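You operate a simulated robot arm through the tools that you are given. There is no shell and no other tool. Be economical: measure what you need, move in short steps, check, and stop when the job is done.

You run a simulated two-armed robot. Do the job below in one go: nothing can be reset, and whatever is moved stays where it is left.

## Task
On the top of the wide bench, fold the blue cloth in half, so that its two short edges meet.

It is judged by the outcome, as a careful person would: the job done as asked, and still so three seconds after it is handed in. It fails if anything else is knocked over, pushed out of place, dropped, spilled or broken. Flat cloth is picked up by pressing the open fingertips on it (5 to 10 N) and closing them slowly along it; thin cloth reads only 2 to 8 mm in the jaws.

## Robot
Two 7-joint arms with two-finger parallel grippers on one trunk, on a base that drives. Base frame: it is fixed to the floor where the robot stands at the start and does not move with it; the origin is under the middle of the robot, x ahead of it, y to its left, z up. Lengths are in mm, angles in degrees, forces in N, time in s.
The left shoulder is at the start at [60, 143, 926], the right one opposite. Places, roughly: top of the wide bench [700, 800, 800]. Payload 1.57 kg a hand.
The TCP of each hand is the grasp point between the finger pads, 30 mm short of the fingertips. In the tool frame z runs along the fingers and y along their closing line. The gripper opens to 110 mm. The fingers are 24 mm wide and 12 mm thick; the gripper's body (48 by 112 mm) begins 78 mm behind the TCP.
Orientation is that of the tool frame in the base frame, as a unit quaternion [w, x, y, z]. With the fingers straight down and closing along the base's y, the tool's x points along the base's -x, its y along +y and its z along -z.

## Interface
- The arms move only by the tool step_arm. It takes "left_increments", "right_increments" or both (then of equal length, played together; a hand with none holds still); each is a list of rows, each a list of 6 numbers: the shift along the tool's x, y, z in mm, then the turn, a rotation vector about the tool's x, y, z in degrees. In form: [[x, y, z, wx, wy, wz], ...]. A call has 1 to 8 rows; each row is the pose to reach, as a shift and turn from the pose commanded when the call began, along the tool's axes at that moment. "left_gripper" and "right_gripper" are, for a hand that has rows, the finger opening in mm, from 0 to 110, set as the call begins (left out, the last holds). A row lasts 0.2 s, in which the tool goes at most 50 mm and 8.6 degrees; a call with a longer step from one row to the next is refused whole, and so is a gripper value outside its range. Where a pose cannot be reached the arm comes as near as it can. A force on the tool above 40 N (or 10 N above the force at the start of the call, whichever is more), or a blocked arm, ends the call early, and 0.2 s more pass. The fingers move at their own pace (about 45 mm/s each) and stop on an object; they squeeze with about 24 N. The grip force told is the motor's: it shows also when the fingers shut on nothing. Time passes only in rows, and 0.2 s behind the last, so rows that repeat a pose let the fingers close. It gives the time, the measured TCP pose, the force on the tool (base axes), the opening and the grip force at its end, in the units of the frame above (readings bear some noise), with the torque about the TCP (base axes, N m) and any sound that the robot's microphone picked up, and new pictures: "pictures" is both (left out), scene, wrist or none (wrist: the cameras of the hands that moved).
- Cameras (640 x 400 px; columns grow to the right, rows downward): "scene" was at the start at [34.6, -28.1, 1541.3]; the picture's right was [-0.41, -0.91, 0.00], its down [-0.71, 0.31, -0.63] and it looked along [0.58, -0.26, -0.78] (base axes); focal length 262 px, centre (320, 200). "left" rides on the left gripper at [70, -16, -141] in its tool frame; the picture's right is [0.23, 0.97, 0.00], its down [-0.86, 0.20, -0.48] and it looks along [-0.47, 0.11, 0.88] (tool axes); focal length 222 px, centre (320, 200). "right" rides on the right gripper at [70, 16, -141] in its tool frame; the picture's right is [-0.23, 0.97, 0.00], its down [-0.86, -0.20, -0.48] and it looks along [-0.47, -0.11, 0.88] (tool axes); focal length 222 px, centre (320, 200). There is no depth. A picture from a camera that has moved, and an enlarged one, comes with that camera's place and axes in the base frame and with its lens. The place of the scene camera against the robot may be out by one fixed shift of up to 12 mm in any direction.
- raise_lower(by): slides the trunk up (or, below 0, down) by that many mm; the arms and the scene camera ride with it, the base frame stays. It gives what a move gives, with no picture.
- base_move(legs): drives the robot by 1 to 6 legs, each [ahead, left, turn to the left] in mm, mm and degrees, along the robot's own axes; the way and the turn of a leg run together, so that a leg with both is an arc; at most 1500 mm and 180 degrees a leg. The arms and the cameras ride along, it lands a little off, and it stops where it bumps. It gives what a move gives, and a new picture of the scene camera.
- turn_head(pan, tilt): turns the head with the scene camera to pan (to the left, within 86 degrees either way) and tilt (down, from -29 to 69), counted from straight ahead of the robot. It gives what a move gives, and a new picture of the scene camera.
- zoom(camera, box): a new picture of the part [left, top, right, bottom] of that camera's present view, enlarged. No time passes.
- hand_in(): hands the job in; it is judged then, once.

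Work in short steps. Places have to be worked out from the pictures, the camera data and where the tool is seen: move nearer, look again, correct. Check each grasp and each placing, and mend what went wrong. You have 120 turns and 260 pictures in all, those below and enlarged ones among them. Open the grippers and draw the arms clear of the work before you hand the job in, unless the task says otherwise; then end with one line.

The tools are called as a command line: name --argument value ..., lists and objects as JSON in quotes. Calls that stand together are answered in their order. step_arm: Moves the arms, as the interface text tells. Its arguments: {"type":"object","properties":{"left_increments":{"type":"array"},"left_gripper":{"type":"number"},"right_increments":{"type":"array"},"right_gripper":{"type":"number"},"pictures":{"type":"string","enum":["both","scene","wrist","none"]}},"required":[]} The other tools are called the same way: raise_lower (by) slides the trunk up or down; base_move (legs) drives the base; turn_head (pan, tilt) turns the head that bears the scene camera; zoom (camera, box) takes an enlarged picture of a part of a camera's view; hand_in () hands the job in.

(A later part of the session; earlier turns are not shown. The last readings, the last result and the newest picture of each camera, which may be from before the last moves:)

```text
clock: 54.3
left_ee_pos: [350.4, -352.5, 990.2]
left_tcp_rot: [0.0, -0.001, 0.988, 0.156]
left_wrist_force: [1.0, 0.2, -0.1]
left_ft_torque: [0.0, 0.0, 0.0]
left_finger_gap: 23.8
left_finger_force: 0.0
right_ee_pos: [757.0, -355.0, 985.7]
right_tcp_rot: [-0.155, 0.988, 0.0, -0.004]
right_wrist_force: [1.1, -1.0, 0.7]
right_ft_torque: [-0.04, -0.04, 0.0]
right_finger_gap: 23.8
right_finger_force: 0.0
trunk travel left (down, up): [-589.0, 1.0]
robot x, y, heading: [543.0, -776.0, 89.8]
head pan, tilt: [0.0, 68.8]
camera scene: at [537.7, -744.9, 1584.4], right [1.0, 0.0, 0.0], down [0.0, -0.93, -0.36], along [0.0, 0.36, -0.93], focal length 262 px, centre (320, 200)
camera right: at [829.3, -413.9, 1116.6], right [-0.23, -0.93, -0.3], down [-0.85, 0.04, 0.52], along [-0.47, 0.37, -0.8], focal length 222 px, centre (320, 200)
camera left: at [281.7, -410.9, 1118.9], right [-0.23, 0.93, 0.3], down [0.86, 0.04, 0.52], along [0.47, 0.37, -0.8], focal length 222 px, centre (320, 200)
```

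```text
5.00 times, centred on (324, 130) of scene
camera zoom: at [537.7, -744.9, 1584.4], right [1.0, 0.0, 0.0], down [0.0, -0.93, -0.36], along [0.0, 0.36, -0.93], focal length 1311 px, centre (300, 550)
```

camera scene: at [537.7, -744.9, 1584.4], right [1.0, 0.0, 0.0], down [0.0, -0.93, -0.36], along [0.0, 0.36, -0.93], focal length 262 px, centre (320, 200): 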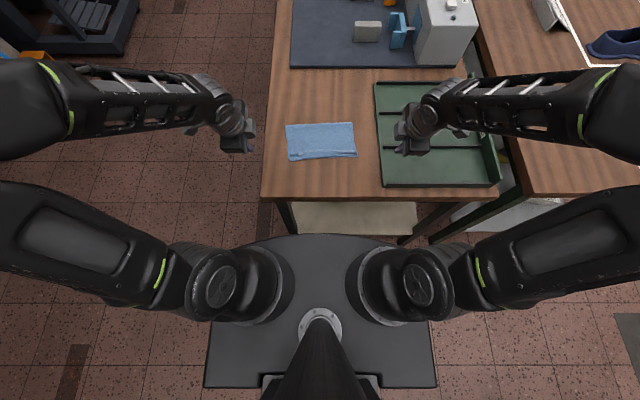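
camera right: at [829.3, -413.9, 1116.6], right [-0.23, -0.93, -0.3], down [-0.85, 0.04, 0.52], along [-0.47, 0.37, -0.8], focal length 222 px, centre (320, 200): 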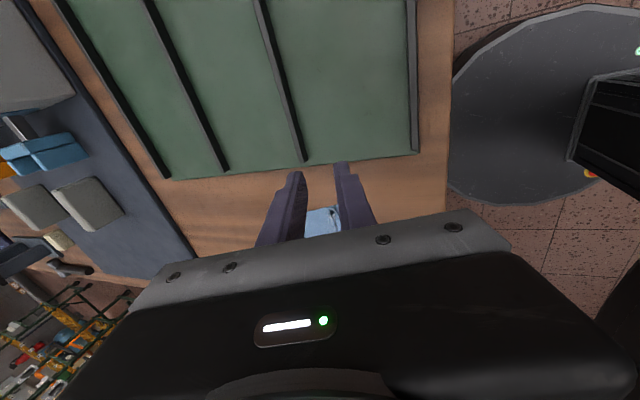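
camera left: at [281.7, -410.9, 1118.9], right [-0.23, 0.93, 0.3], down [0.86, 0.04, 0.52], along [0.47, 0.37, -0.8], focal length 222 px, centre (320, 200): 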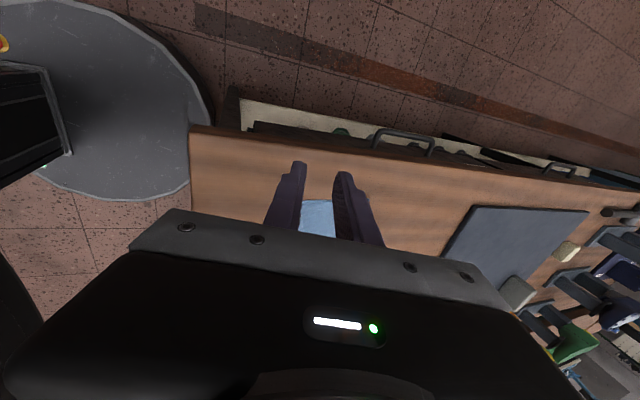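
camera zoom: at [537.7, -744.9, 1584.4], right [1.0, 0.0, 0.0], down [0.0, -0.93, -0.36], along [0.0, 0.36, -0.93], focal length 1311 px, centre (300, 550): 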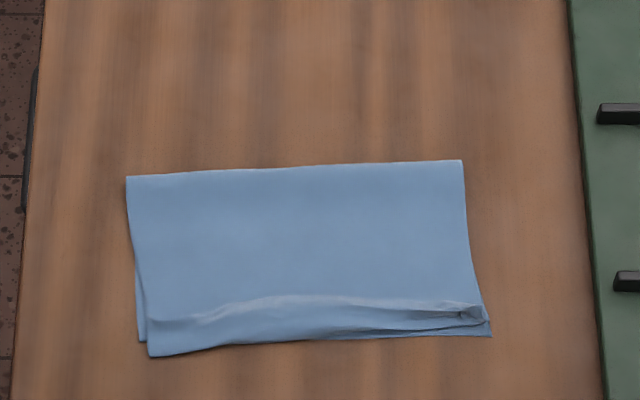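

The fold is good on the left; on the right the hem is slightly rolled. I bring the right hand near for a close look at it.

step_arm --right_increments '[[-40, 0, 10, 0, 0, 0], [-75, 0, 30, 0, 0, 0], [-85, 0, 50, 0, 0, 0]]' --right_gripper 0 --pictures "none"

zoom --camera "right" --box '[200, 90, 400, 215]'

zoom --camera "scene" --box '[308, 120, 372, 160]'

```text
clock: 55.1
left_ee_pos: [349.8, -351.4, 990.0]
left_tcp_rot: [0.0, 0.0, 0.988, 0.156]
left_wrist_force: [-0.2, -0.4, 0.2]
left_ft_torque: [-0.04, 0.02, -0.03]
left_finger_gap: 24.1
left_finger_force: 0.1
right_ee_pos: [674.3, -336.8, 939.6]
right_tcp_rot: [-0.156, 0.988, 0.0, -0.003]
right_wrist_force: [-0.7, 0.1, 0.1]
right_ft_torque: [-0.02, 0.01, 0.0]
right_finger_gap: 0.0
right_finger_force: 20.9
trunk travel left (down, up): [-589.0, 1.0]
robot x, y, heading: [542.2, -772.5, 89.9]
head pan, tilt: [0.0, 68.8]
```

```text
3.20 times, centred on (300, 152) of right
camera zoom: at [743.8, -396.6, 1071.4], right [-0.23, -0.93, -0.3], down [-0.85, 0.04, 0.52], along [-0.47, 0.37, -0.8], focal length 711 px, centre (384, 352)
```

zoom: 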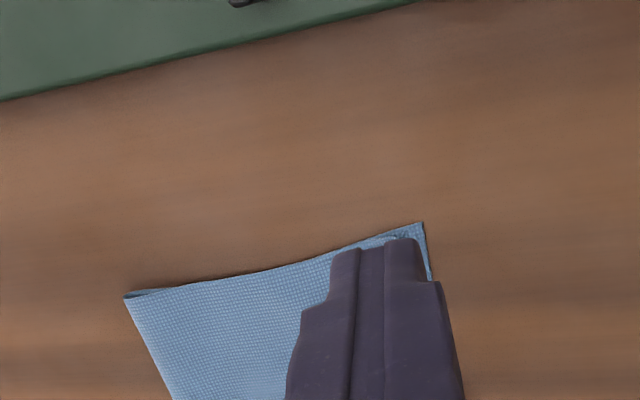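

```text
10.00 times, centred on (340, 140) of scene
camera zoom: at [537.5, -744.8, 1584.4], right [1.0, 0.0, 0.0], down [0.0, -0.93, -0.36], along [0.0, 0.36, -0.93], focal length 2622 px, centre (120, 800)
```

zoom: 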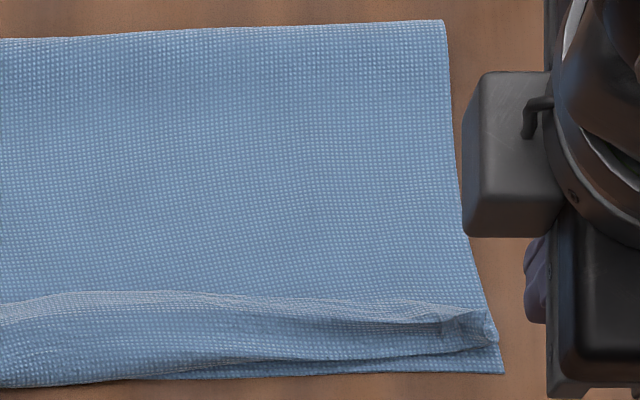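

zoom --camera "scene" --box '[276, 125, 332, 160]'

```text
11.43 times, centred on (304, 142) of scene
camera zoom: at [537.5, -744.8, 1584.4], right [1.0, 0.0, 0.0], down [0.0, -0.93, -0.36], along [0.0, 0.36, -0.93], focal length 2996 px, centre (503, 857)
```

zoom: 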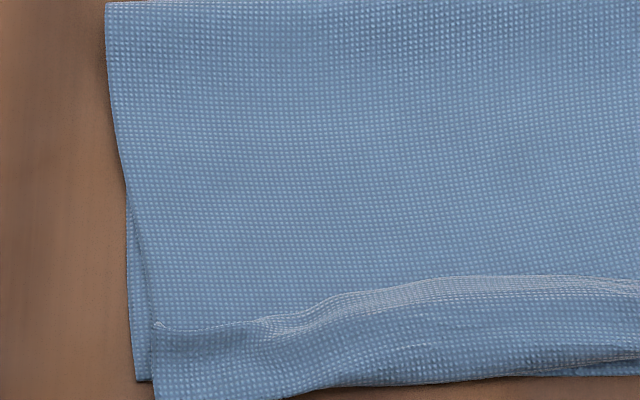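

The top layer's hem is turned over ~15–20 mm (its cut edge lies on top). I'll sweep it open with closed fingertips, starting at the right: hover behind the cut edge, fingers vertical to slightly reversed.

step_arm --right_increments '[[-8, -14, 8, -6.5, 0, 0], [-15, -28, 20, -13, 0, 0], [-22, -42, 35, -19.5, 0, 0], [-29, -51, 55, -26, 0, 0], [-29, -51, 55, -26, 0, 0]]' --right_gripper 0 --pictures "wrist"

zoom --camera "right" --box '[220, 90, 420, 215]'

```text
clock: 56.3
left_ee_pos: [350.1, -353.3, 990.4]
left_tcp_rot: [0.0, -0.001, 0.987, 0.158]
left_wrist_force: [0.3, 0.0, 0.0]
left_ft_torque: [0.01, -0.01, -0.01]
left_finger_gap: 24.1
left_finger_force: 0.1
right_ee_pos: [643.9, -274.6, 905.6]
right_tcp_rot: [0.071, 0.997, 0.0, -0.004]
right_wrist_force: [0.3, 0.0, -0.9]
right_ft_torque: [0.0, 0.0, 0.0]
right_finger_gap: 0.0
right_finger_force: 21.4
trunk travel left (down, up): [-589.0, 1.0]
robot x, y, heading: [544.8, -770.6, 90.1]
head pan, tilt: [0.0, 68.8]
camera right: at [714.2, -270.3, 1050.9], right [-0.23, -0.96, 0.14], down [-0.85, 0.27, 0.45], along [-0.47, -0.02, -0.88], focal length 222 px, centre (320, 200)
```

right: 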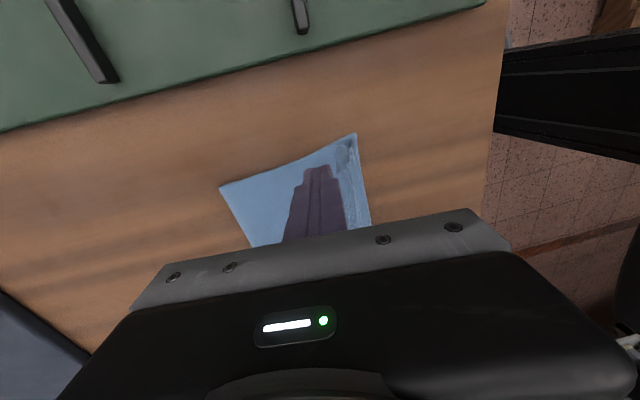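

```text
3.20 times, centred on (320, 152) of right
camera zoom: at [714.2, -270.3, 1050.9], right [-0.23, -0.96, 0.14], down [-0.85, 0.27, 0.45], along [-0.47, -0.02, -0.88], focal length 711 px, centre (320, 352)
```

zoom: 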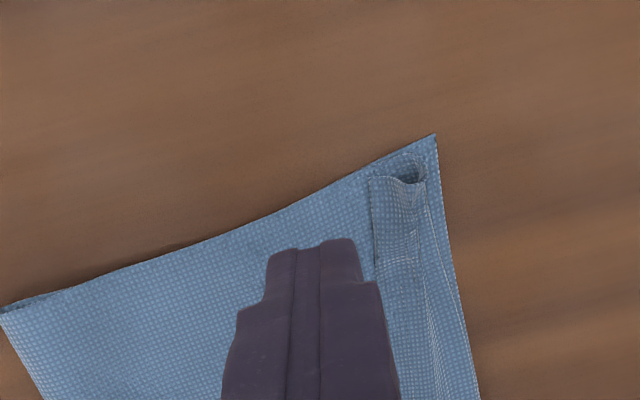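

The flap is clear: cut edge on the +y side, finger just behind it. I lower to light contact.

step_arm --right_increments '[[0, -1, 8, 0, 0, 0], [0, -2, 15, 0, 0, 0], [0, -2.8, 20, 0, 0, 0], [0, -2.8, 22, 0, 0, 0]]' --pictures "none"

```text
clock: 57.3
left_ee_pos: [350.7, -351.4, 990.3]
left_tcp_rot: [-0.001, -0.001, 0.988, 0.157]
left_wrist_force: [-0.3, 0.1, 0.3]
left_ft_torque: [-0.03, 0.0, 0.02]
left_finger_gap: 23.9
left_finger_force: 0.1
right_ee_pos: [642.2, -274.1, 883.9]
right_tcp_rot: [0.07, 0.998, 0.001, -0.004]
right_wrist_force: [-0.4, 0.0, -0.2]
right_ft_torque: [-0.01, -0.02, -0.02]
right_finger_gap: 0.2
right_finger_force: 20.8
trunk travel left (down, up): [-589.0, 1.0]
robot x, y, heading: [545.0, -773.7, 90.1]
head pan, tilt: [0.0, 68.8]
```

No contact yet but nearly; I go 1 mm lower and sweep toward -y by 45 mm slowly.

step_arm --right_increments '[[0, 0, 1, 0, 0, 0], [0, 8, 2.1, 0, 0, 0], [0, 16, 3.2, 0, 0, 0], [0, 24, 4.3, 0, 0, 0], [0, 32, 5.4, 0, 0, 0], [0, 38, 6.2, 0, 0, 0], [0, 44, 7, 0, 0, 0]]' --pictures "wrist"

zoom --camera "right" --box '[220, 90, 420, 215]'

```text
clock: 58.9
left_ee_pos: [351.1, -352.6, 990.9]
left_tcp_rot: [0.0, -0.001, 0.988, 0.157]
left_wrist_force: [0.0, 0.5, 0.8]
left_ft_torque: [-0.04, 0.04, 0.02]
left_finger_gap: 24.2
left_finger_force: 0.1
right_ee_pos: [642.1, -320.7, 883.7]
right_tcp_rot: [0.071, 0.997, 0.0, -0.003]
right_wrist_force: [0.3, 1.5, 7.9]
right_ft_torque: [0.12, -0.08, -0.02]
right_finger_gap: 0.1
right_finger_force: 21.3
trunk travel left (down, up): [-589.0, 1.0]
robot x, y, heading: [544.1, -776.6, 89.8]
head pan, tilt: [0.0, 68.8]
camera right: at [714.3, -316.1, 1027.0], right [-0.23, -0.96, 0.14], down [-0.85, 0.26, 0.45], along [-0.47, -0.02, -0.88], focal length 222 px, centre (320, 200)
```

right: 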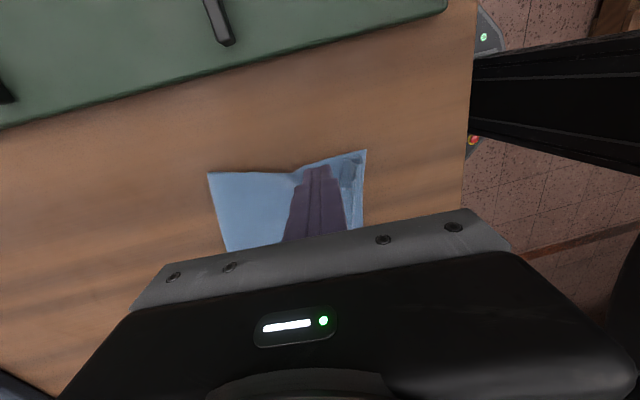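

```text
3.20 times, centred on (320, 152) of right
camera zoom: at [714.3, -316.1, 1027.0], right [-0.23, -0.96, 0.14], down [-0.85, 0.26, 0.45], along [-0.47, -0.02, -0.88], focal length 711 px, centre (320, 352)
```

zoom: 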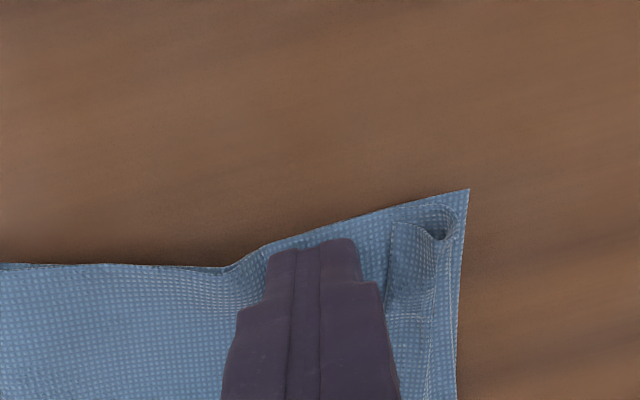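

The pressure was enough to drag the whole cloth 45 mm at that corner. I drag it back the same way, then lift off.

step_arm --right_increments '[[0, -8, -1.1, 0, 0, 0], [0, -16, -2.2, 0, 0, 0], [0, -24, -3.3, 0, 0, 0], [0, -32, -4.4, 0, 0, 0], [0, -40, -5.5, 0, 0, 0], [0, -46, -6.4, 0, 0, 0]]' --pictures "none"

step_arm --right_increments '[[0, 0, -20, 0, 0, 0], [0, 0, -50, 0, 0, 0], [60, 0, -80, 0, 0, 0], [100, 0, -100, 0, 0, 0]]' --pictures "scene"

zoom --camera "scene" --box '[260, 90, 388, 170]'

```text
clock: 60.3
left_ee_pos: [350.7, -352.1, 988.7]
left_tcp_rot: [0.0, -0.001, 0.988, 0.156]
left_wrist_force: [0.3, 0.1, 0.4]
left_ft_torque: [0.01, 0.0, 0.0]
left_finger_gap: 24.0
left_finger_force: 0.1
right_ee_pos: [642.8, -272.8, 884.2]
right_tcp_rot: [0.069, 0.998, 0.0, -0.004]
right_wrist_force: [-0.4, -0.2, 0.6]
right_ft_torque: [-0.04, 0.01, -0.01]
right_finger_gap: 0.1
right_finger_force: 21.8
trunk travel left (down, up): [-589.0, 1.0]
robot x, y, heading: [542.5, -772.9, 90.0]
head pan, tilt: [0.0, 68.8]
```

```text
refused: row 3 steps farther than a row can; nothing moved
```

```text
5.00 times, centred on (324, 130) of scene
camera zoom: at [537.7, -745.3, 1584.4], right [1.0, 0.0, 0.0], down [0.0, -0.93, -0.36], along [0.0, 0.36, -0.93], focal length 1311 px, centre (300, 550)
```

zoom: 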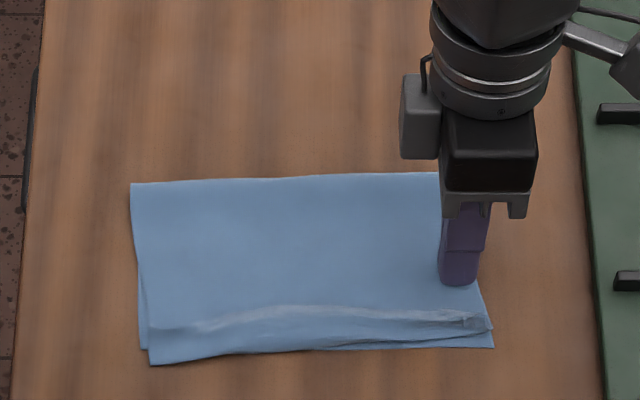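

Restored to nearly where it was. New plan: pinch the top layer just behind the rolled hem with both hands, lift so the hem hangs and unrolls by gravity, then lay it edge-first. Positioning both hands vertically at y≈-270.

step_arm --left_increments '[[-30, 10, 10, 3.6, 0, 0], [-60, 22, 28, 7.2, 0, 0], [-90, 33, 50, 10.8, 0, 0], [-115, 44, 75, 14.4, 0, 0], [-127, 51.7, 106, 18, 0, 0], [-127, 51.7, 106, 18, 0, 0]]' --right_increments '[[0, 0, -10, 0, 0, 0], [-3, 1, -20, 2, 0, 0], [-5, 1.8, -20, 4, 0, 0], [-7, 1.8, -20, 6, 0, 0], [-8, 1.8, -20, 8, 0, 0], [-8, 1.8, -20, 8, 0, 0]]' --left_gripper 22 --right_gripper 22 --pictures "wrist"

zoom --camera "left" --box '[220, 90, 420, 215]'

zoom --camera "right" --box '[220, 90, 420, 215]'

```text
clock: 61.7
left_ee_pos: [480.7, -272.2, 905.8]
left_tcp_rot: [0.001, -0.001, 1.0, 0.0]
left_wrist_force: [0.5, 0.0, 0.2]
left_ft_torque: [0.02, 0.01, 0.01]
left_finger_gap: 22.0
left_finger_force: 0.0
right_ee_pos: [634.9, -271.5, 902.7]
right_tcp_rot: [0.0, 1.0, 0.0, -0.004]
right_wrist_force: [-0.3, 0.2, 0.5]
right_ft_torque: [0.05, 0.01, -0.01]
right_finger_gap: 21.9
right_finger_force: 0.1
trunk travel left (down, up): [-589.0, 1.0]
robot x, y, heading: [542.0, -771.5, 90.3]
head pan, tilt: [0.0, 68.8]
camera right: at [706.8, -287.8, 1046.2], right [-0.23, -0.97, 0.0], down [-0.85, 0.2, 0.48], along [-0.47, 0.11, -0.88], focal length 222 px, centre (320, 200)
camera left: at [410.5, -288.0, 1046.5], right [-0.23, 0.97, 0.0], down [0.85, 0.2, 0.48], along [0.47, 0.11, -0.88], focal length 222 px, centre (320, 200)
```

right: 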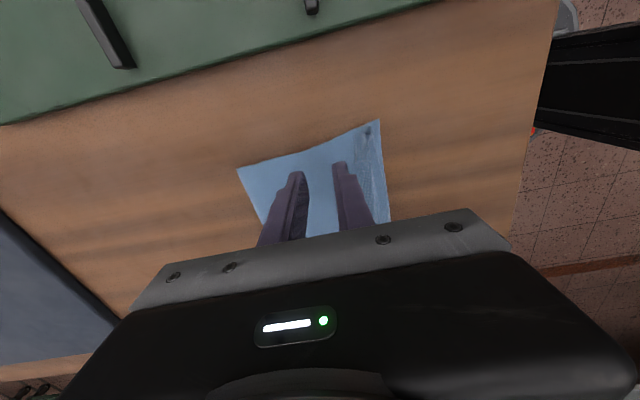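
left: 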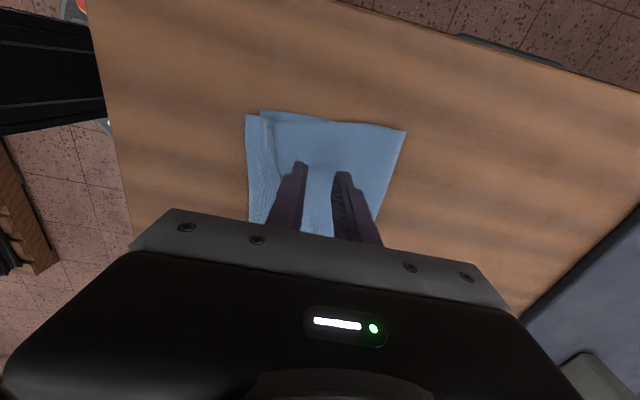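

```text
3.20 times, centred on (320, 152) of left
camera zoom: at [410.5, -288.0, 1046.5], right [-0.23, 0.97, 0.0], down [0.85, 0.2, 0.48], along [0.47, 0.11, -0.88], focal length 711 px, centre (320, 352)
```

zoom: 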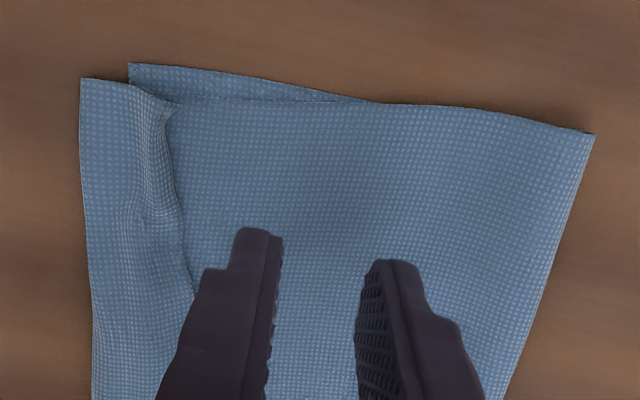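

```text
3.20 times, centred on (320, 152) of right
camera zoom: at [706.8, -287.8, 1046.2], right [-0.23, -0.97, 0.0], down [-0.85, 0.2, 0.48], along [-0.47, 0.11, -0.88], focal length 711 px, centre (320, 352)
```

zoom: 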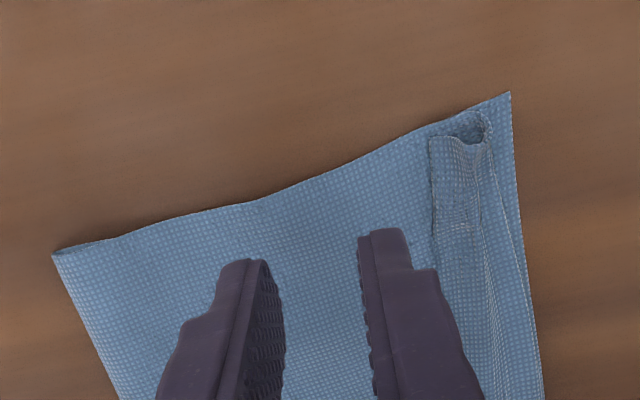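

Clear view: flap 24 mm at left, 16 mm at right, with raised loops. I'll try sweeping again with closed vertical fingers, tips ~5 mm above the table so that they push only the raised flap, not the layers below.

step_arm --left_increments '[[0, 4, 8, 0, 0, 0], [0, 4, 14, 0, 0, 0], [0, 4, 19, 0, 0, 0], [0, 4, 19, 0, 0, 0]]' --right_increments '[[6, -2, 6, 0, 0, 0], [8, -2, 12, 0, 0, 0], [8, -2, 16, 0, 0, 0], [8, -2, 16, 0, 0, 0]]' --left_gripper 0 --right_gripper 0 --pictures "none"

step_arm --left_increments '[[0, -9, 0, 0, 0, 0], [0, -18, 0, 0, 0, 0], [0, -27, 0, 0, 0, 0], [0, -36, 0, 0, 0, 0], [0, -45, 0, 0, 0, 0]]' --right_increments '[[0, 9, 0, 0, 0, 0], [0, 18, 0, 0, 0, 0], [0, 27, 0, 0, 0, 0], [0, 36, 0, 0, 0, 0], [0, 45, 0, 0, 0, 0]]' --pictures "none"

zoom --camera "left" --box '[220, 90, 420, 215]'

zoom --camera "right" --box '[220, 90, 420, 215]'

```text
clock: 62.7
left_ee_pos: [480.7, -266.9, 887.6]
left_tcp_rot: [0.0, 0.0, 1.0, 0.0]
left_wrist_force: [-0.3, -0.9, -0.3]
left_ft_torque: [0.01, 0.01, -0.03]
left_finger_gap: 0.0
left_finger_force: 21.3
right_ee_pos: [644.0, -268.6, 886.3]
right_tcp_rot: [0.0, 1.0, 0.0, -0.003]
right_wrist_force: [-0.1, -0.3, -0.3]
right_ft_torque: [0.02, -0.02, 0.01]
right_finger_gap: 0.0
right_finger_force: 21.5
trunk travel left (down, up): [-589.0, 1.0]
robot x, y, heading: [535.3, -775.6, 89.9]
head pan, tilt: [0.0, 68.8]
```

```text
clock: 63.9
left_ee_pos: [481.2, -312.0, 886.7]
left_tcp_rot: [0.0, 0.001, 1.0, 0.001]
left_wrist_force: [0.2, -0.4, -0.6]
left_ft_torque: [-0.03, -0.02, 0.01]
left_finger_gap: 0.1
left_finger_force: 21.2
right_ee_pos: [644.1, -314.4, 887.6]
right_tcp_rot: [0.0, 1.0, -0.001, -0.003]
right_wrist_force: [-0.6, 0.4, -0.5]
right_ft_torque: [0.05, 0.04, -0.01]
right_finger_gap: 0.0
right_finger_force: 21.0
trunk travel left (down, up): [-589.0, 1.0]
robot x, y, heading: [541.7, -774.2, 89.9]
head pan, tilt: [0.0, 68.8]
```

```text
3.20 times, centred on (320, 152) of left
camera zoom: at [412.0, -328.6, 1028.0], right [-0.23, 0.97, 0.0], down [0.86, 0.2, 0.48], along [0.47, 0.11, -0.88], focal length 711 px, centre (320, 352)
```

zoom: 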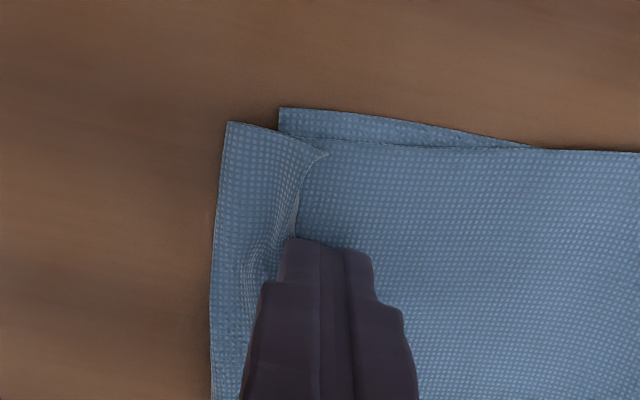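

```text
3.20 times, centred on (320, 152) of right
camera zoom: at [715.7, -330.5, 1030.8], right [-0.23, -0.97, 0.0], down [-0.85, 0.2, 0.48], along [-0.47, 0.11, -0.88], focal length 711 px, centre (320, 352)
```

zoom: 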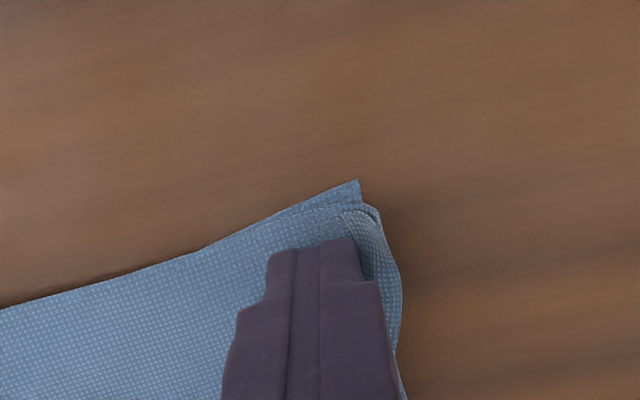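

This works: the flaps are rolling outward without dragging the layers. I continue the sweep.

step_arm --left_increments '[[0, -9, 0.5, 0, 0, 0], [0, -18, 0.5, 0, 0, 0], [0, -27, 0.5, 0, 0, 0], [0, -36, 0, 0, 0, 0]]' --right_increments '[[0, 9, 1, 0, 0, 0], [0, 18, 1, 0, 0, 0], [0, 27, 1, 0, 0, 0], [0, 30, 0.5, 0, 0, 0]]' --pictures "none"

zoom --camera "left" --box '[220, 90, 420, 215]'

zoom --camera "right" --box '[220, 90, 420, 215]'

```text
clock: 64.9
left_ee_pos: [482.3, -348.4, 886.2]
left_tcp_rot: [0.0, 0.0, 1.0, 0.0]
left_wrist_force: [0.1, 0.4, 1.0]
left_ft_torque: [-0.02, 0.03, -0.04]
left_finger_gap: 0.0
left_finger_force: 20.9
right_ee_pos: [643.2, -343.4, 887.6]
right_tcp_rot: [0.0, 1.0, 0.001, -0.003]
right_wrist_force: [-0.1, 0.5, 0.0]
right_ft_torque: [0.03, 0.01, 0.03]
right_finger_gap: 0.0
right_finger_force: 21.3
trunk travel left (down, up): [-589.0, 1.0]
robot x, y, heading: [546.2, -777.1, 90.0]
head pan, tilt: [0.0, 68.8]
```

```text
3.20 times, centred on (320, 152) of left
camera zoom: at [413.6, -364.7, 1026.6], right [-0.23, 0.97, 0.0], down [0.86, 0.2, 0.48], along [0.47, 0.11, -0.88], focal length 711 px, centre (320, 352)
```

zoom: 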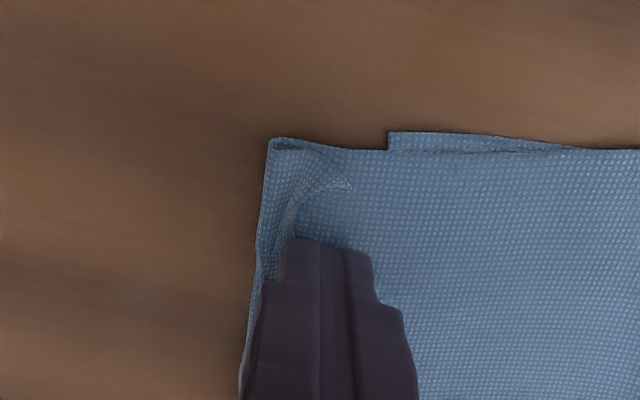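

```text
3.20 times, centred on (320, 152) of right
camera zoom: at [714.6, -360.1, 1030.2], right [-0.23, -0.97, 0.0], down [-0.85, 0.2, 0.48], along [-0.47, 0.11, -0.88], focal length 711 px, centre (320, 352)
```

zoom: 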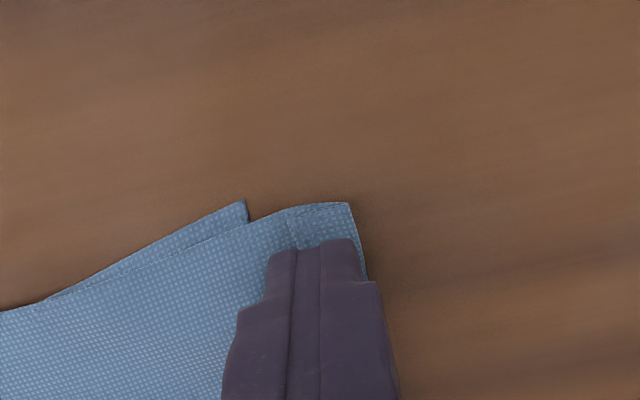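

The right hem is open (top layer overshoots now, to correct later). The left corner tip is still turned; I lift, reposition the left nearer the corner and sweep again.

step_arm --left_increments '[[0, 0, -15, 0, 0, 0], [15, 30, -20, 0, 0, 0], [22, 40, -15, 0, 0, 0], [22, 40, 0, 0, 0, 0]]' --right_increments '[[0, 8, 0, 0, 0, 0], [0, 16, 0, 0, 0, 0], [0, 20, -20, 0, 0, 0], [20, 20, -50, 0, 0, 0]]' --pictures "none"

step_arm --left_increments '[[0, -9, 0.5, 0, 0, 0], [0, -18, 0.5, 0, 0, 0], [0, -27, 0.5, 0, 0, 0], [0, -36, 0, 0, 0, 0], [0, -45, 0, 0, 0, 0], [0, -54, 0, 0, 0, 0]]' --pictures "none"

zoom --camera "left" --box '[220, 90, 420, 215]'

zoom --camera "right" --box '[220, 90, 420, 215]'

zoom --camera "scene" --box '[260, 100, 388, 180]'

```text
clock: 65.9
left_ee_pos: [461.0, -308.5, 887.9]
left_tcp_rot: [0.0, -0.001, 1.0, 0.0]
left_wrist_force: [-0.6, 0.0, 0.2]
left_ft_torque: [0.0, 0.04, 0.03]
left_finger_gap: 0.0
left_finger_force: 21.4
right_ee_pos: [663.3, -363.4, 935.8]
right_tcp_rot: [0.0, 1.0, 0.001, -0.003]
right_wrist_force: [-0.3, -0.1, -0.4]
right_ft_torque: [-0.03, 0.03, -0.03]
right_finger_gap: 0.1
right_finger_force: 21.2
trunk travel left (down, up): [-589.0, 1.0]
robot x, y, heading: [543.4, -772.1, 90.2]
head pan, tilt: [0.0, 68.8]
```

```text
clock: 67.3
left_ee_pos: [459.3, -361.6, 885.8]
left_tcp_rot: [-0.001, 0.0, 1.0, 0.0]
left_wrist_force: [0.0, -0.5, 1.2]
left_ft_torque: [-0.02, 0.0, 0.05]
left_finger_gap: 0.1
left_finger_force: 21.5
right_ee_pos: [662.8, -363.4, 936.7]
right_tcp_rot: [-0.001, 1.0, 0.0, -0.003]
right_wrist_force: [0.9, -0.1, 0.6]
right_ft_torque: [0.04, 0.0, 0.02]
right_finger_gap: 0.0
right_finger_force: 21.5
trunk travel left (down, up): [-589.0, 1.0]
robot x, y, heading: [544.8, -771.1, 90.1]
head pan, tilt: [0.0, 68.8]
```

```text
3.20 times, centred on (320, 152) of left
camera zoom: at [390.8, -378.5, 1027.5], right [-0.23, 0.97, 0.0], down [0.85, 0.2, 0.48], along [0.47, 0.11, -0.88], focal length 711 px, centre (320, 352)
```

zoom: 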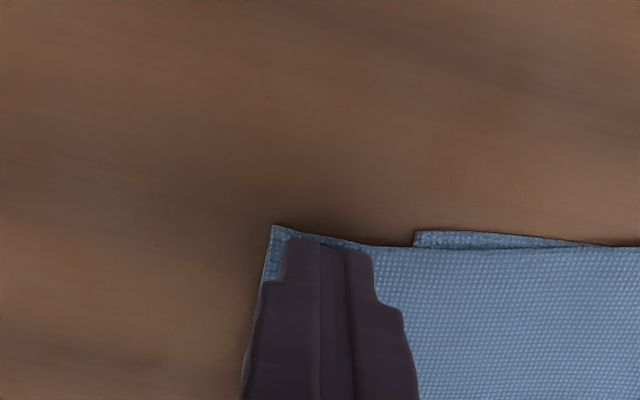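

```text
3.20 times, centred on (320, 152) of right
camera zoom: at [735.0, -379.8, 1080.0], right [-0.23, -0.97, 0.0], down [-0.85, 0.2, 0.48], along [-0.47, 0.11, -0.88], focal length 711 px, centre (320, 352)
```

zoom: 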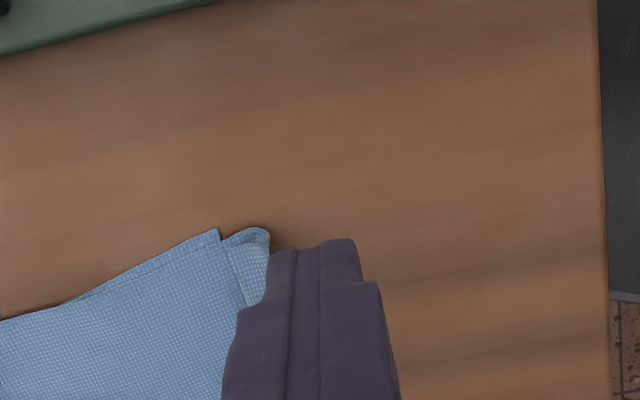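

```text
5.00 times, centred on (324, 140) of scene
camera zoom: at [537.7, -745.6, 1584.4], right [1.0, 0.0, 0.0], down [0.0, -0.93, -0.36], along [0.0, 0.36, -0.93], focal length 1311 px, centre (300, 500)
```

zoom: 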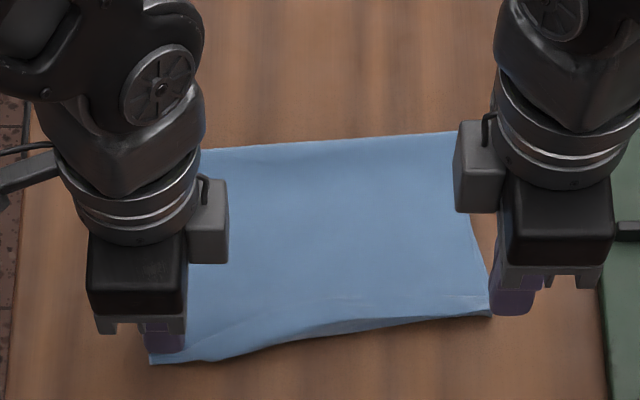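

Clear both hands up and aside to inspect.

step_arm --left_increments '[[0, 0, -25, 0, 0, 0], [0, 0, -60, 0, 0, 0], [35, 0, -90, 0, 0, 0], [75, 0, -100, 0, 0, 0], [120, 0, -100, 0, 0, 0]]' --right_increments '[[20, 0, -15, 0, 0, 0], [50, 0, -30, 0, 0, 0], [90, 0, -45, 0, 0, 0], [110, 0, -50, 0, 0, 0], [110, 0, -50, 0, 0, 0]]' --pictures "none"

zoom --camera "scene" --box '[272, 105, 368, 165]'

```text
clock: 68.5
left_ee_pos: [336.3, -363.6, 985.1]
left_tcp_rot: [0.0, 0.001, 1.0, 0.0]
left_wrist_force: [0.2, -0.3, 0.4]
left_ft_torque: [-0.02, -0.04, 0.0]
left_finger_gap: 0.0
left_finger_force: 21.7
right_ee_pos: [776.0, -367.2, 987.8]
right_tcp_rot: [0.0, 1.0, 0.0, -0.003]
right_wrist_force: [0.6, 0.2, 0.0]
right_ft_torque: [0.02, 0.01, 0.02]
right_finger_gap: 0.0
right_finger_force: 20.8
trunk travel left (down, up): [-589.0, 1.0]
robot x, y, heading: [542.6, -775.8, 90.1]
head pan, tilt: [0.0, 68.8]
```

```text
6.67 times, centred on (320, 135) of scene
camera zoom: at [536.6, -745.8, 1584.4], right [1.0, 0.0, 0.0], down [0.0, -0.93, -0.36], along [0.0, 0.36, -0.93], focal length 1748 px, centre (320, 633)
```

zoom: 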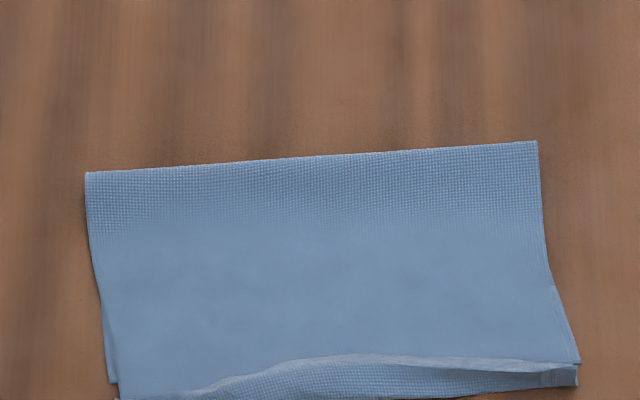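

zoom --camera "scene" --box '[272, 125, 368, 185]'

```text
6.67 times, centred on (320, 155) of scene
camera zoom: at [536.6, -745.8, 1584.4], right [1.0, 0.0, 0.0], down [0.0, -0.93, -0.36], along [0.0, 0.36, -0.93], focal length 1748 px, centre (320, 500)
```

zoom: 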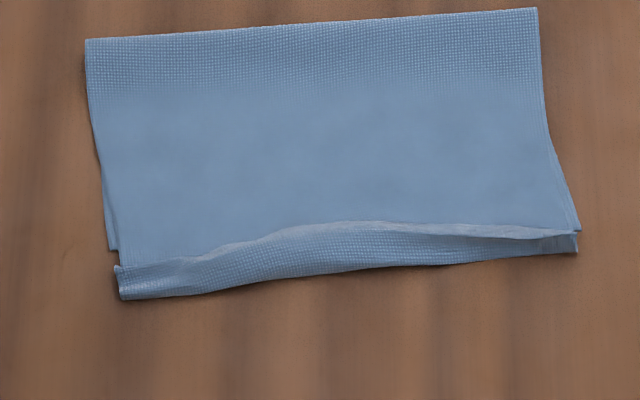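

The roll mostly slid instead of opening, and the top layer now overshoots. I take a close look at both corners with the wrist cameras.

step_arm --left_increments '[[-40, 15, 20, 0, 0, 0], [-80, 35, 40, 0, 0, 0], [-100, 50, 60, 0, 0, 0], [-110, 60, 70, 0, 0, 0]]' --right_increments '[[-40, -15, 20, 0, 0, 0], [-80, -35, 40, 0, 0, 0], [-100, -50, 60, 0, 0, 0], [-110, -60, 72, 0, 0, 0]]' --left_gripper 0 --right_gripper 0 --pictures "none"

zoom --camera "left" --box '[200, 90, 400, 215]'

zoom --camera "right" --box '[240, 90, 440, 215]'

```text
clock: 69.5
left_ee_pos: [450.4, -300.5, 916.9]
left_tcp_rot: [0.0, -0.001, 1.0, 0.0]
left_wrist_force: [-0.2, -0.2, 0.0]
left_ft_torque: [0.01, 0.01, -0.02]
left_finger_gap: 0.0
left_finger_force: 21.5
right_ee_pos: [662.3, -303.3, 915.2]
right_tcp_rot: [0.0, 1.0, 0.0, -0.003]
right_wrist_force: [0.1, 0.2, -0.5]
right_ft_torque: [-0.02, 0.0, -0.01]
right_finger_gap: 0.0
right_finger_force: 21.2
trunk travel left (down, up): [-589.0, 1.0]
robot x, y, heading: [544.1, -775.0, 89.8]
head pan, tilt: [0.0, 68.8]
```

```text
3.20 times, centred on (300, 152) of left
camera zoom: at [381.5, -317.3, 1057.3], right [-0.23, 0.97, 0.0], down [0.85, 0.2, 0.48], along [0.47, 0.11, -0.88], focal length 711 px, centre (384, 352)
```

zoom: 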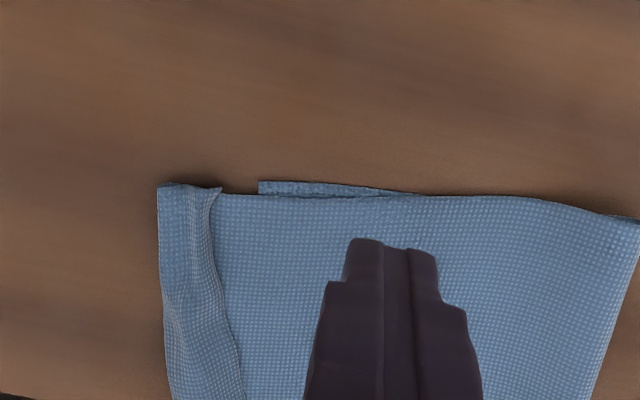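

```text
3.20 times, centred on (340, 152) of right
camera zoom: at [732.8, -318.7, 1058.7], right [-0.23, -0.97, 0.0], down [-0.85, 0.2, 0.48], along [-0.47, 0.11, -0.88], focal length 711 px, centre (256, 352)
```

zoom: 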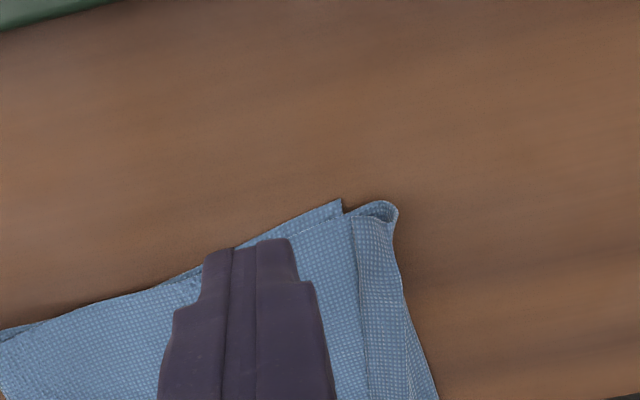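

The turned flaps are distinct (left cut edge y≈-350, right ≈-331). Idea: tilt 5° so the +y finger presses the body as an anchor while the -y finger hovers just above, then open the gripper so it flips the flap outward. Positioning.

step_arm --left_increments '[[-8, -14, 8, 2.5, 0, 0], [-15, -27, 18, 5, 0, 0], [-15, -27, 29, 5, 0, 0], [-15, -27, 29, 5, 0, 0]]' --right_increments '[[-8, 4, 8, -2.5, 0, 0], [-14, 8, 18, -5, 0, 0], [-14, 8, 27, -5, 0, 0], [-14, 8, 27, -5, 0, 0]]' --pictures "none"

zoom --camera "left" --box '[220, 90, 420, 215]'

zoom --camera "right" --box '[220, 90, 420, 215]'

```text
clock: 70.5
left_ee_pos: [465.0, -329.0, 886.4]
left_tcp_rot: [0.0, -0.001, 0.999, -0.043]
left_wrist_force: [-0.1, 0.0, -0.2]
left_ft_torque: [0.02, 0.01, 0.03]
left_finger_gap: 0.0
left_finger_force: 21.3
right_ee_pos: [648.6, -311.8, 888.2]
right_tcp_rot: [0.044, 0.999, -0.001, -0.003]
right_wrist_force: [0.1, -1.0, -0.1]
right_ft_torque: [0.02, 0.0, 0.02]
right_finger_gap: 0.3
right_finger_force: 21.4
trunk travel left (down, up): [-589.0, 1.0]
robot x, y, heading: [544.4, -774.5, 90.0]
head pan, tilt: [0.0, 68.8]
```

```text
3.20 times, centred on (320, 152) of left
camera zoom: at [395.6, -332.3, 1028.8], right [-0.23, 0.97, -0.08], down [0.86, 0.24, 0.46], along [0.47, 0.03, -0.88], focal length 711 px, centre (320, 352)
```

zoom: 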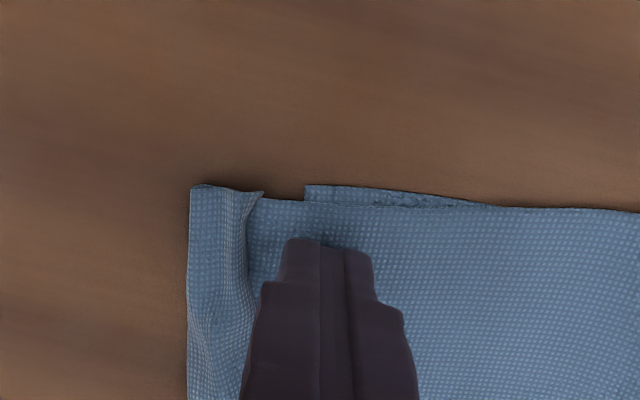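

```text
3.20 times, centred on (320, 152) of right
camera zoom: at [720.3, -316.2, 1031.6], right [-0.23, -0.97, 0.09], down [-0.85, 0.24, 0.46], along [-0.47, 0.03, -0.88], focal length 711 px, centre (320, 352)
```

zoom: 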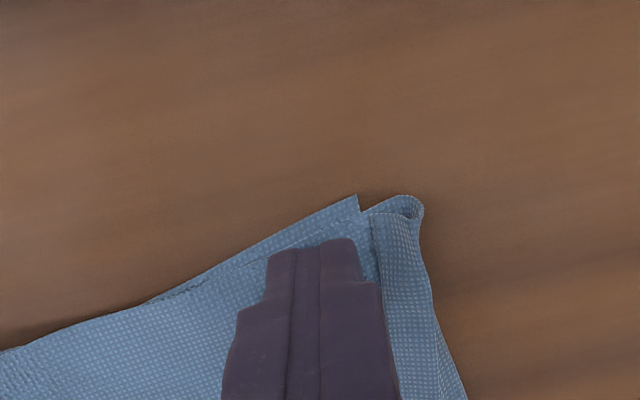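

Both fingertips are just behind the cut edges. Lower to press with the +y finger.

step_arm --left_increments '[[0, 0, 1.5, 0, 0, 0], [0, 0, 3, 0, 0, 0]]' --right_increments '[[0, 0, 2, 0, 0, 0], [0, 0, 4, 0, 0, 0]]' --pictures "none"

step_arm --left_increments '[[0, 0, 0.7, 0, 0, 0], [0, 0, 1.4, 0, 0, 0]]' --right_increments '[[0, 0, 0.7, 0, 0, 0], [0, 0, 1.4, 0, 0, 0]]' --pictures "none"

```text
clock: 71.1
left_ee_pos: [463.3, -329.0, 884.0]
left_tcp_rot: [0.0, -0.001, 0.999, -0.043]
left_wrist_force: [0.4, 0.3, 1.0]
left_ft_torque: [0.01, -0.01, -0.03]
left_finger_gap: 0.0
left_finger_force: 21.3
right_ee_pos: [650.1, -312.9, 882.3]
right_tcp_rot: [0.044, 0.999, 0.0, -0.004]
right_wrist_force: [-0.1, -1.1, -0.4]
right_ft_torque: [0.0, 0.02, -0.02]
right_finger_gap: 0.0
right_finger_force: 21.3
trunk travel left (down, up): [-589.0, 1.0]
robot x, y, heading: [542.0, -774.9, 89.9]
head pan, tilt: [0.0, 68.8]
```

```text
clock: 71.7
left_ee_pos: [464.1, -329.2, 883.2]
left_tcp_rot: [0.0, -0.001, 0.999, -0.043]
left_wrist_force: [0.3, -0.9, 0.4]
left_ft_torque: [0.01, -0.03, 0.0]
left_finger_gap: 0.1
left_finger_force: 21.8
right_ee_pos: [649.5, -312.3, 881.8]
right_tcp_rot: [0.044, 0.999, 0.0, -0.004]
right_wrist_force: [0.2, -0.6, 1.1]
right_ft_torque: [0.02, -0.01, 0.03]
right_finger_gap: 0.1
right_finger_force: 20.9
trunk travel left (down, up): [-589.0, 1.0]
robot x, y, heading: [543.6, -778.7, 90.1]
head pan, tilt: [0.0, 68.8]
```

Just at contact. I press ~1.5 mm more, then open in steps while shifting -y so the +y finger stays put as anchor and the -y finger pushes the flap.

step_arm --left_increments '[[0, 0, 1.5, 0, 0, 0], [0, 0, 1.8, 0, 0, 0]]' --right_increments '[[0, 0, 1, 0, 0, 0], [0, 0, 1.5, 0, 0, 0]]' --pictures "none"

step_arm --left_increments '[[0, -4, 0, 0, 0, 0], [0, -8, 0, 0, 0, 0]]' --right_increments '[[0, 4, 0, 0, 0, 0], [0, 8, 0, 0, 0, 0]]' --left_gripper 18 --right_gripper 18 --pictures "none"

zoom --camera "left" --box '[220, 90, 420, 215]'

zoom --camera "right" --box '[220, 90, 420, 215]'

```text
clock: 72.3
left_ee_pos: [464.2, -329.0, 882.9]
left_tcp_rot: [0.0, -0.001, 0.999, -0.043]
left_wrist_force: [-0.8, 0.4, 4.0]
left_ft_torque: [0.05, 0.04, -0.01]
left_finger_gap: 0.1
left_finger_force: 21.2
right_ee_pos: [650.4, -313.1, 881.7]
right_tcp_rot: [0.041, 0.999, 0.0, -0.004]
right_wrist_force: [1.9, -1.0, 17.5]
right_ft_torque: [0.15, -0.07, -0.02]
right_finger_gap: 0.0
right_finger_force: 21.4
trunk travel left (down, up): [-589.0, 1.0]
robot x, y, heading: [544.6, -772.9, 90.0]
head pan, tilt: [0.0, 68.8]
```

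```text
clock: 72.9
left_ee_pos: [464.5, -337.3, 883.6]
left_tcp_rot: [0.001, 0.001, 0.999, -0.041]
left_wrist_force: [0.4, 1.7, 11.4]
left_ft_torque: [0.22, 0.06, -0.04]
left_finger_gap: 18.2
left_finger_force: 0.2
right_ee_pos: [649.3, -322.9, 882.8]
right_tcp_rot: [0.042, 0.999, -0.001, -0.003]
right_wrist_force: [1.2, 1.0, 15.3]
right_ft_torque: [0.28, -0.03, -0.02]
right_finger_gap: 17.3
right_finger_force: 0.0
trunk travel left (down, up): [-589.0, 1.0]
robot x, y, heading: [544.1, -774.1, 90.0]
head pan, tilt: [0.0, 68.8]
```

```text
3.20 times, centred on (320, 152) of left
camera zoom: at [395.8, -341.7, 1024.8], right [-0.23, 0.97, -0.08], down [0.85, 0.24, 0.46], along [0.47, 0.04, -0.88], focal length 711 px, centre (320, 352)
```

zoom: 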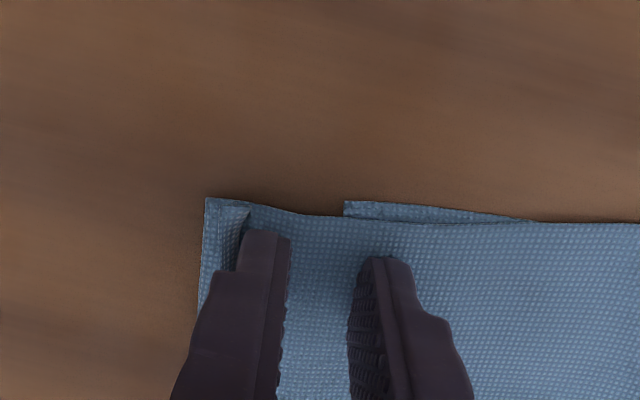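

```text
3.20 times, centred on (320, 152) of right
camera zoom: at [720.5, -325.9, 1027.1], right [-0.23, -0.97, 0.08], down [-0.85, 0.24, 0.47], along [-0.47, 0.03, -0.88], focal length 711 px, centre (320, 352)
```

zoom: 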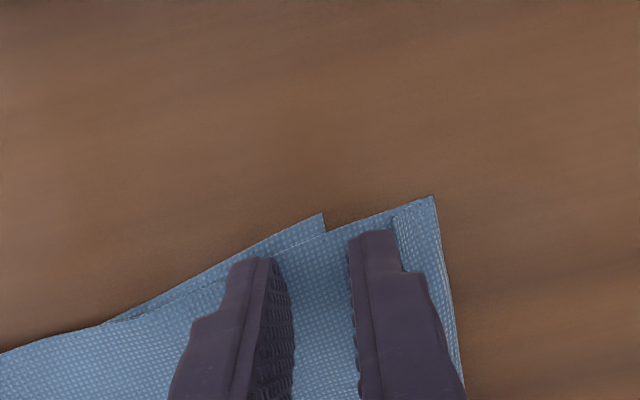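

The flaps are turning upright against the fingers. Continue opening.

step_arm --left_increments '[[0, -5, 0, 0, 0, 0], [0, -10, 0, 0, 0, 0]]' --right_increments '[[0, 5, 0, 0, 0, 0], [0, 10, 0, 0, 0, 0]]' --left_gripper 38 --right_gripper 38 --pictures "none"

zoom --camera "left" --box '[220, 90, 420, 215]'

zoom --camera "right" --box '[220, 90, 420, 215]'

```text
clock: 73.5
left_ee_pos: [464.3, -348.0, 884.1]
left_tcp_rot: [0.001, -0.001, 0.999, -0.04]
left_wrist_force: [3.4, 2.3, 18.3]
left_ft_torque: [0.59, 0.03, -0.12]
left_finger_gap: 38.5
left_finger_force: 0.3
right_ee_pos: [649.5, -331.4, 883.4]
right_tcp_rot: [0.042, 0.999, 0.001, -0.004]
right_wrist_force: [-3.0, -0.6, 18.7]
right_ft_torque: [0.5, 0.08, 0.09]
right_finger_gap: 36.9
right_finger_force: 0.0
trunk travel left (down, up): [-589.0, 1.0]
robot x, y, heading: [543.7, -775.0, 89.8]
head pan, tilt: [0.0, 68.8]
```

```text
3.20 times, centred on (320, 152) of left
camera zoom: at [394.5, -352.3, 1025.5], right [-0.23, 0.97, -0.08], down [0.85, 0.24, 0.46], along [0.47, 0.04, -0.88], focal length 711 px, centre (320, 352)
```

zoom: 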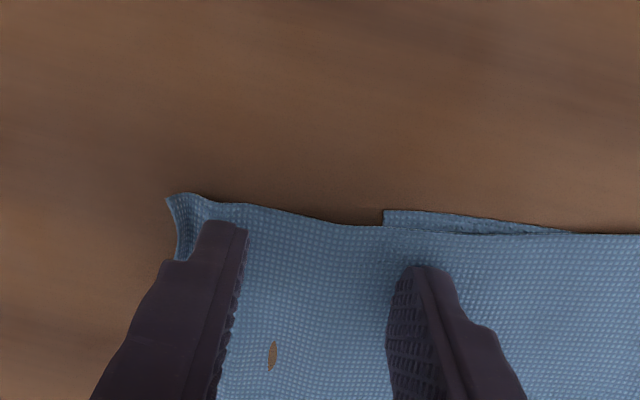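

```text
3.20 times, centred on (320, 152) of right
camera zoom: at [720.8, -335.3, 1027.8], right [-0.23, -0.97, 0.08], down [-0.85, 0.24, 0.47], along [-0.47, 0.03, -0.88], focal length 711 px, centre (320, 352)
```

zoom: 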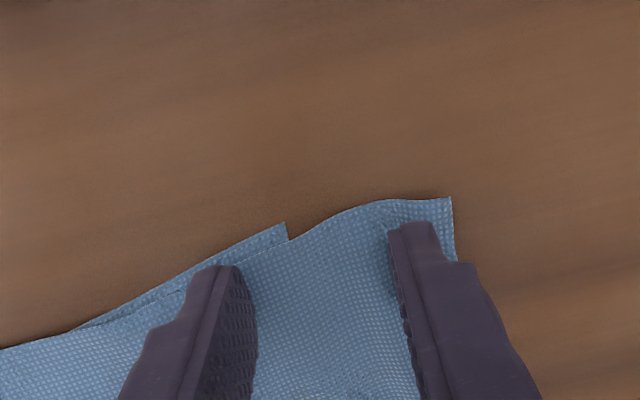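

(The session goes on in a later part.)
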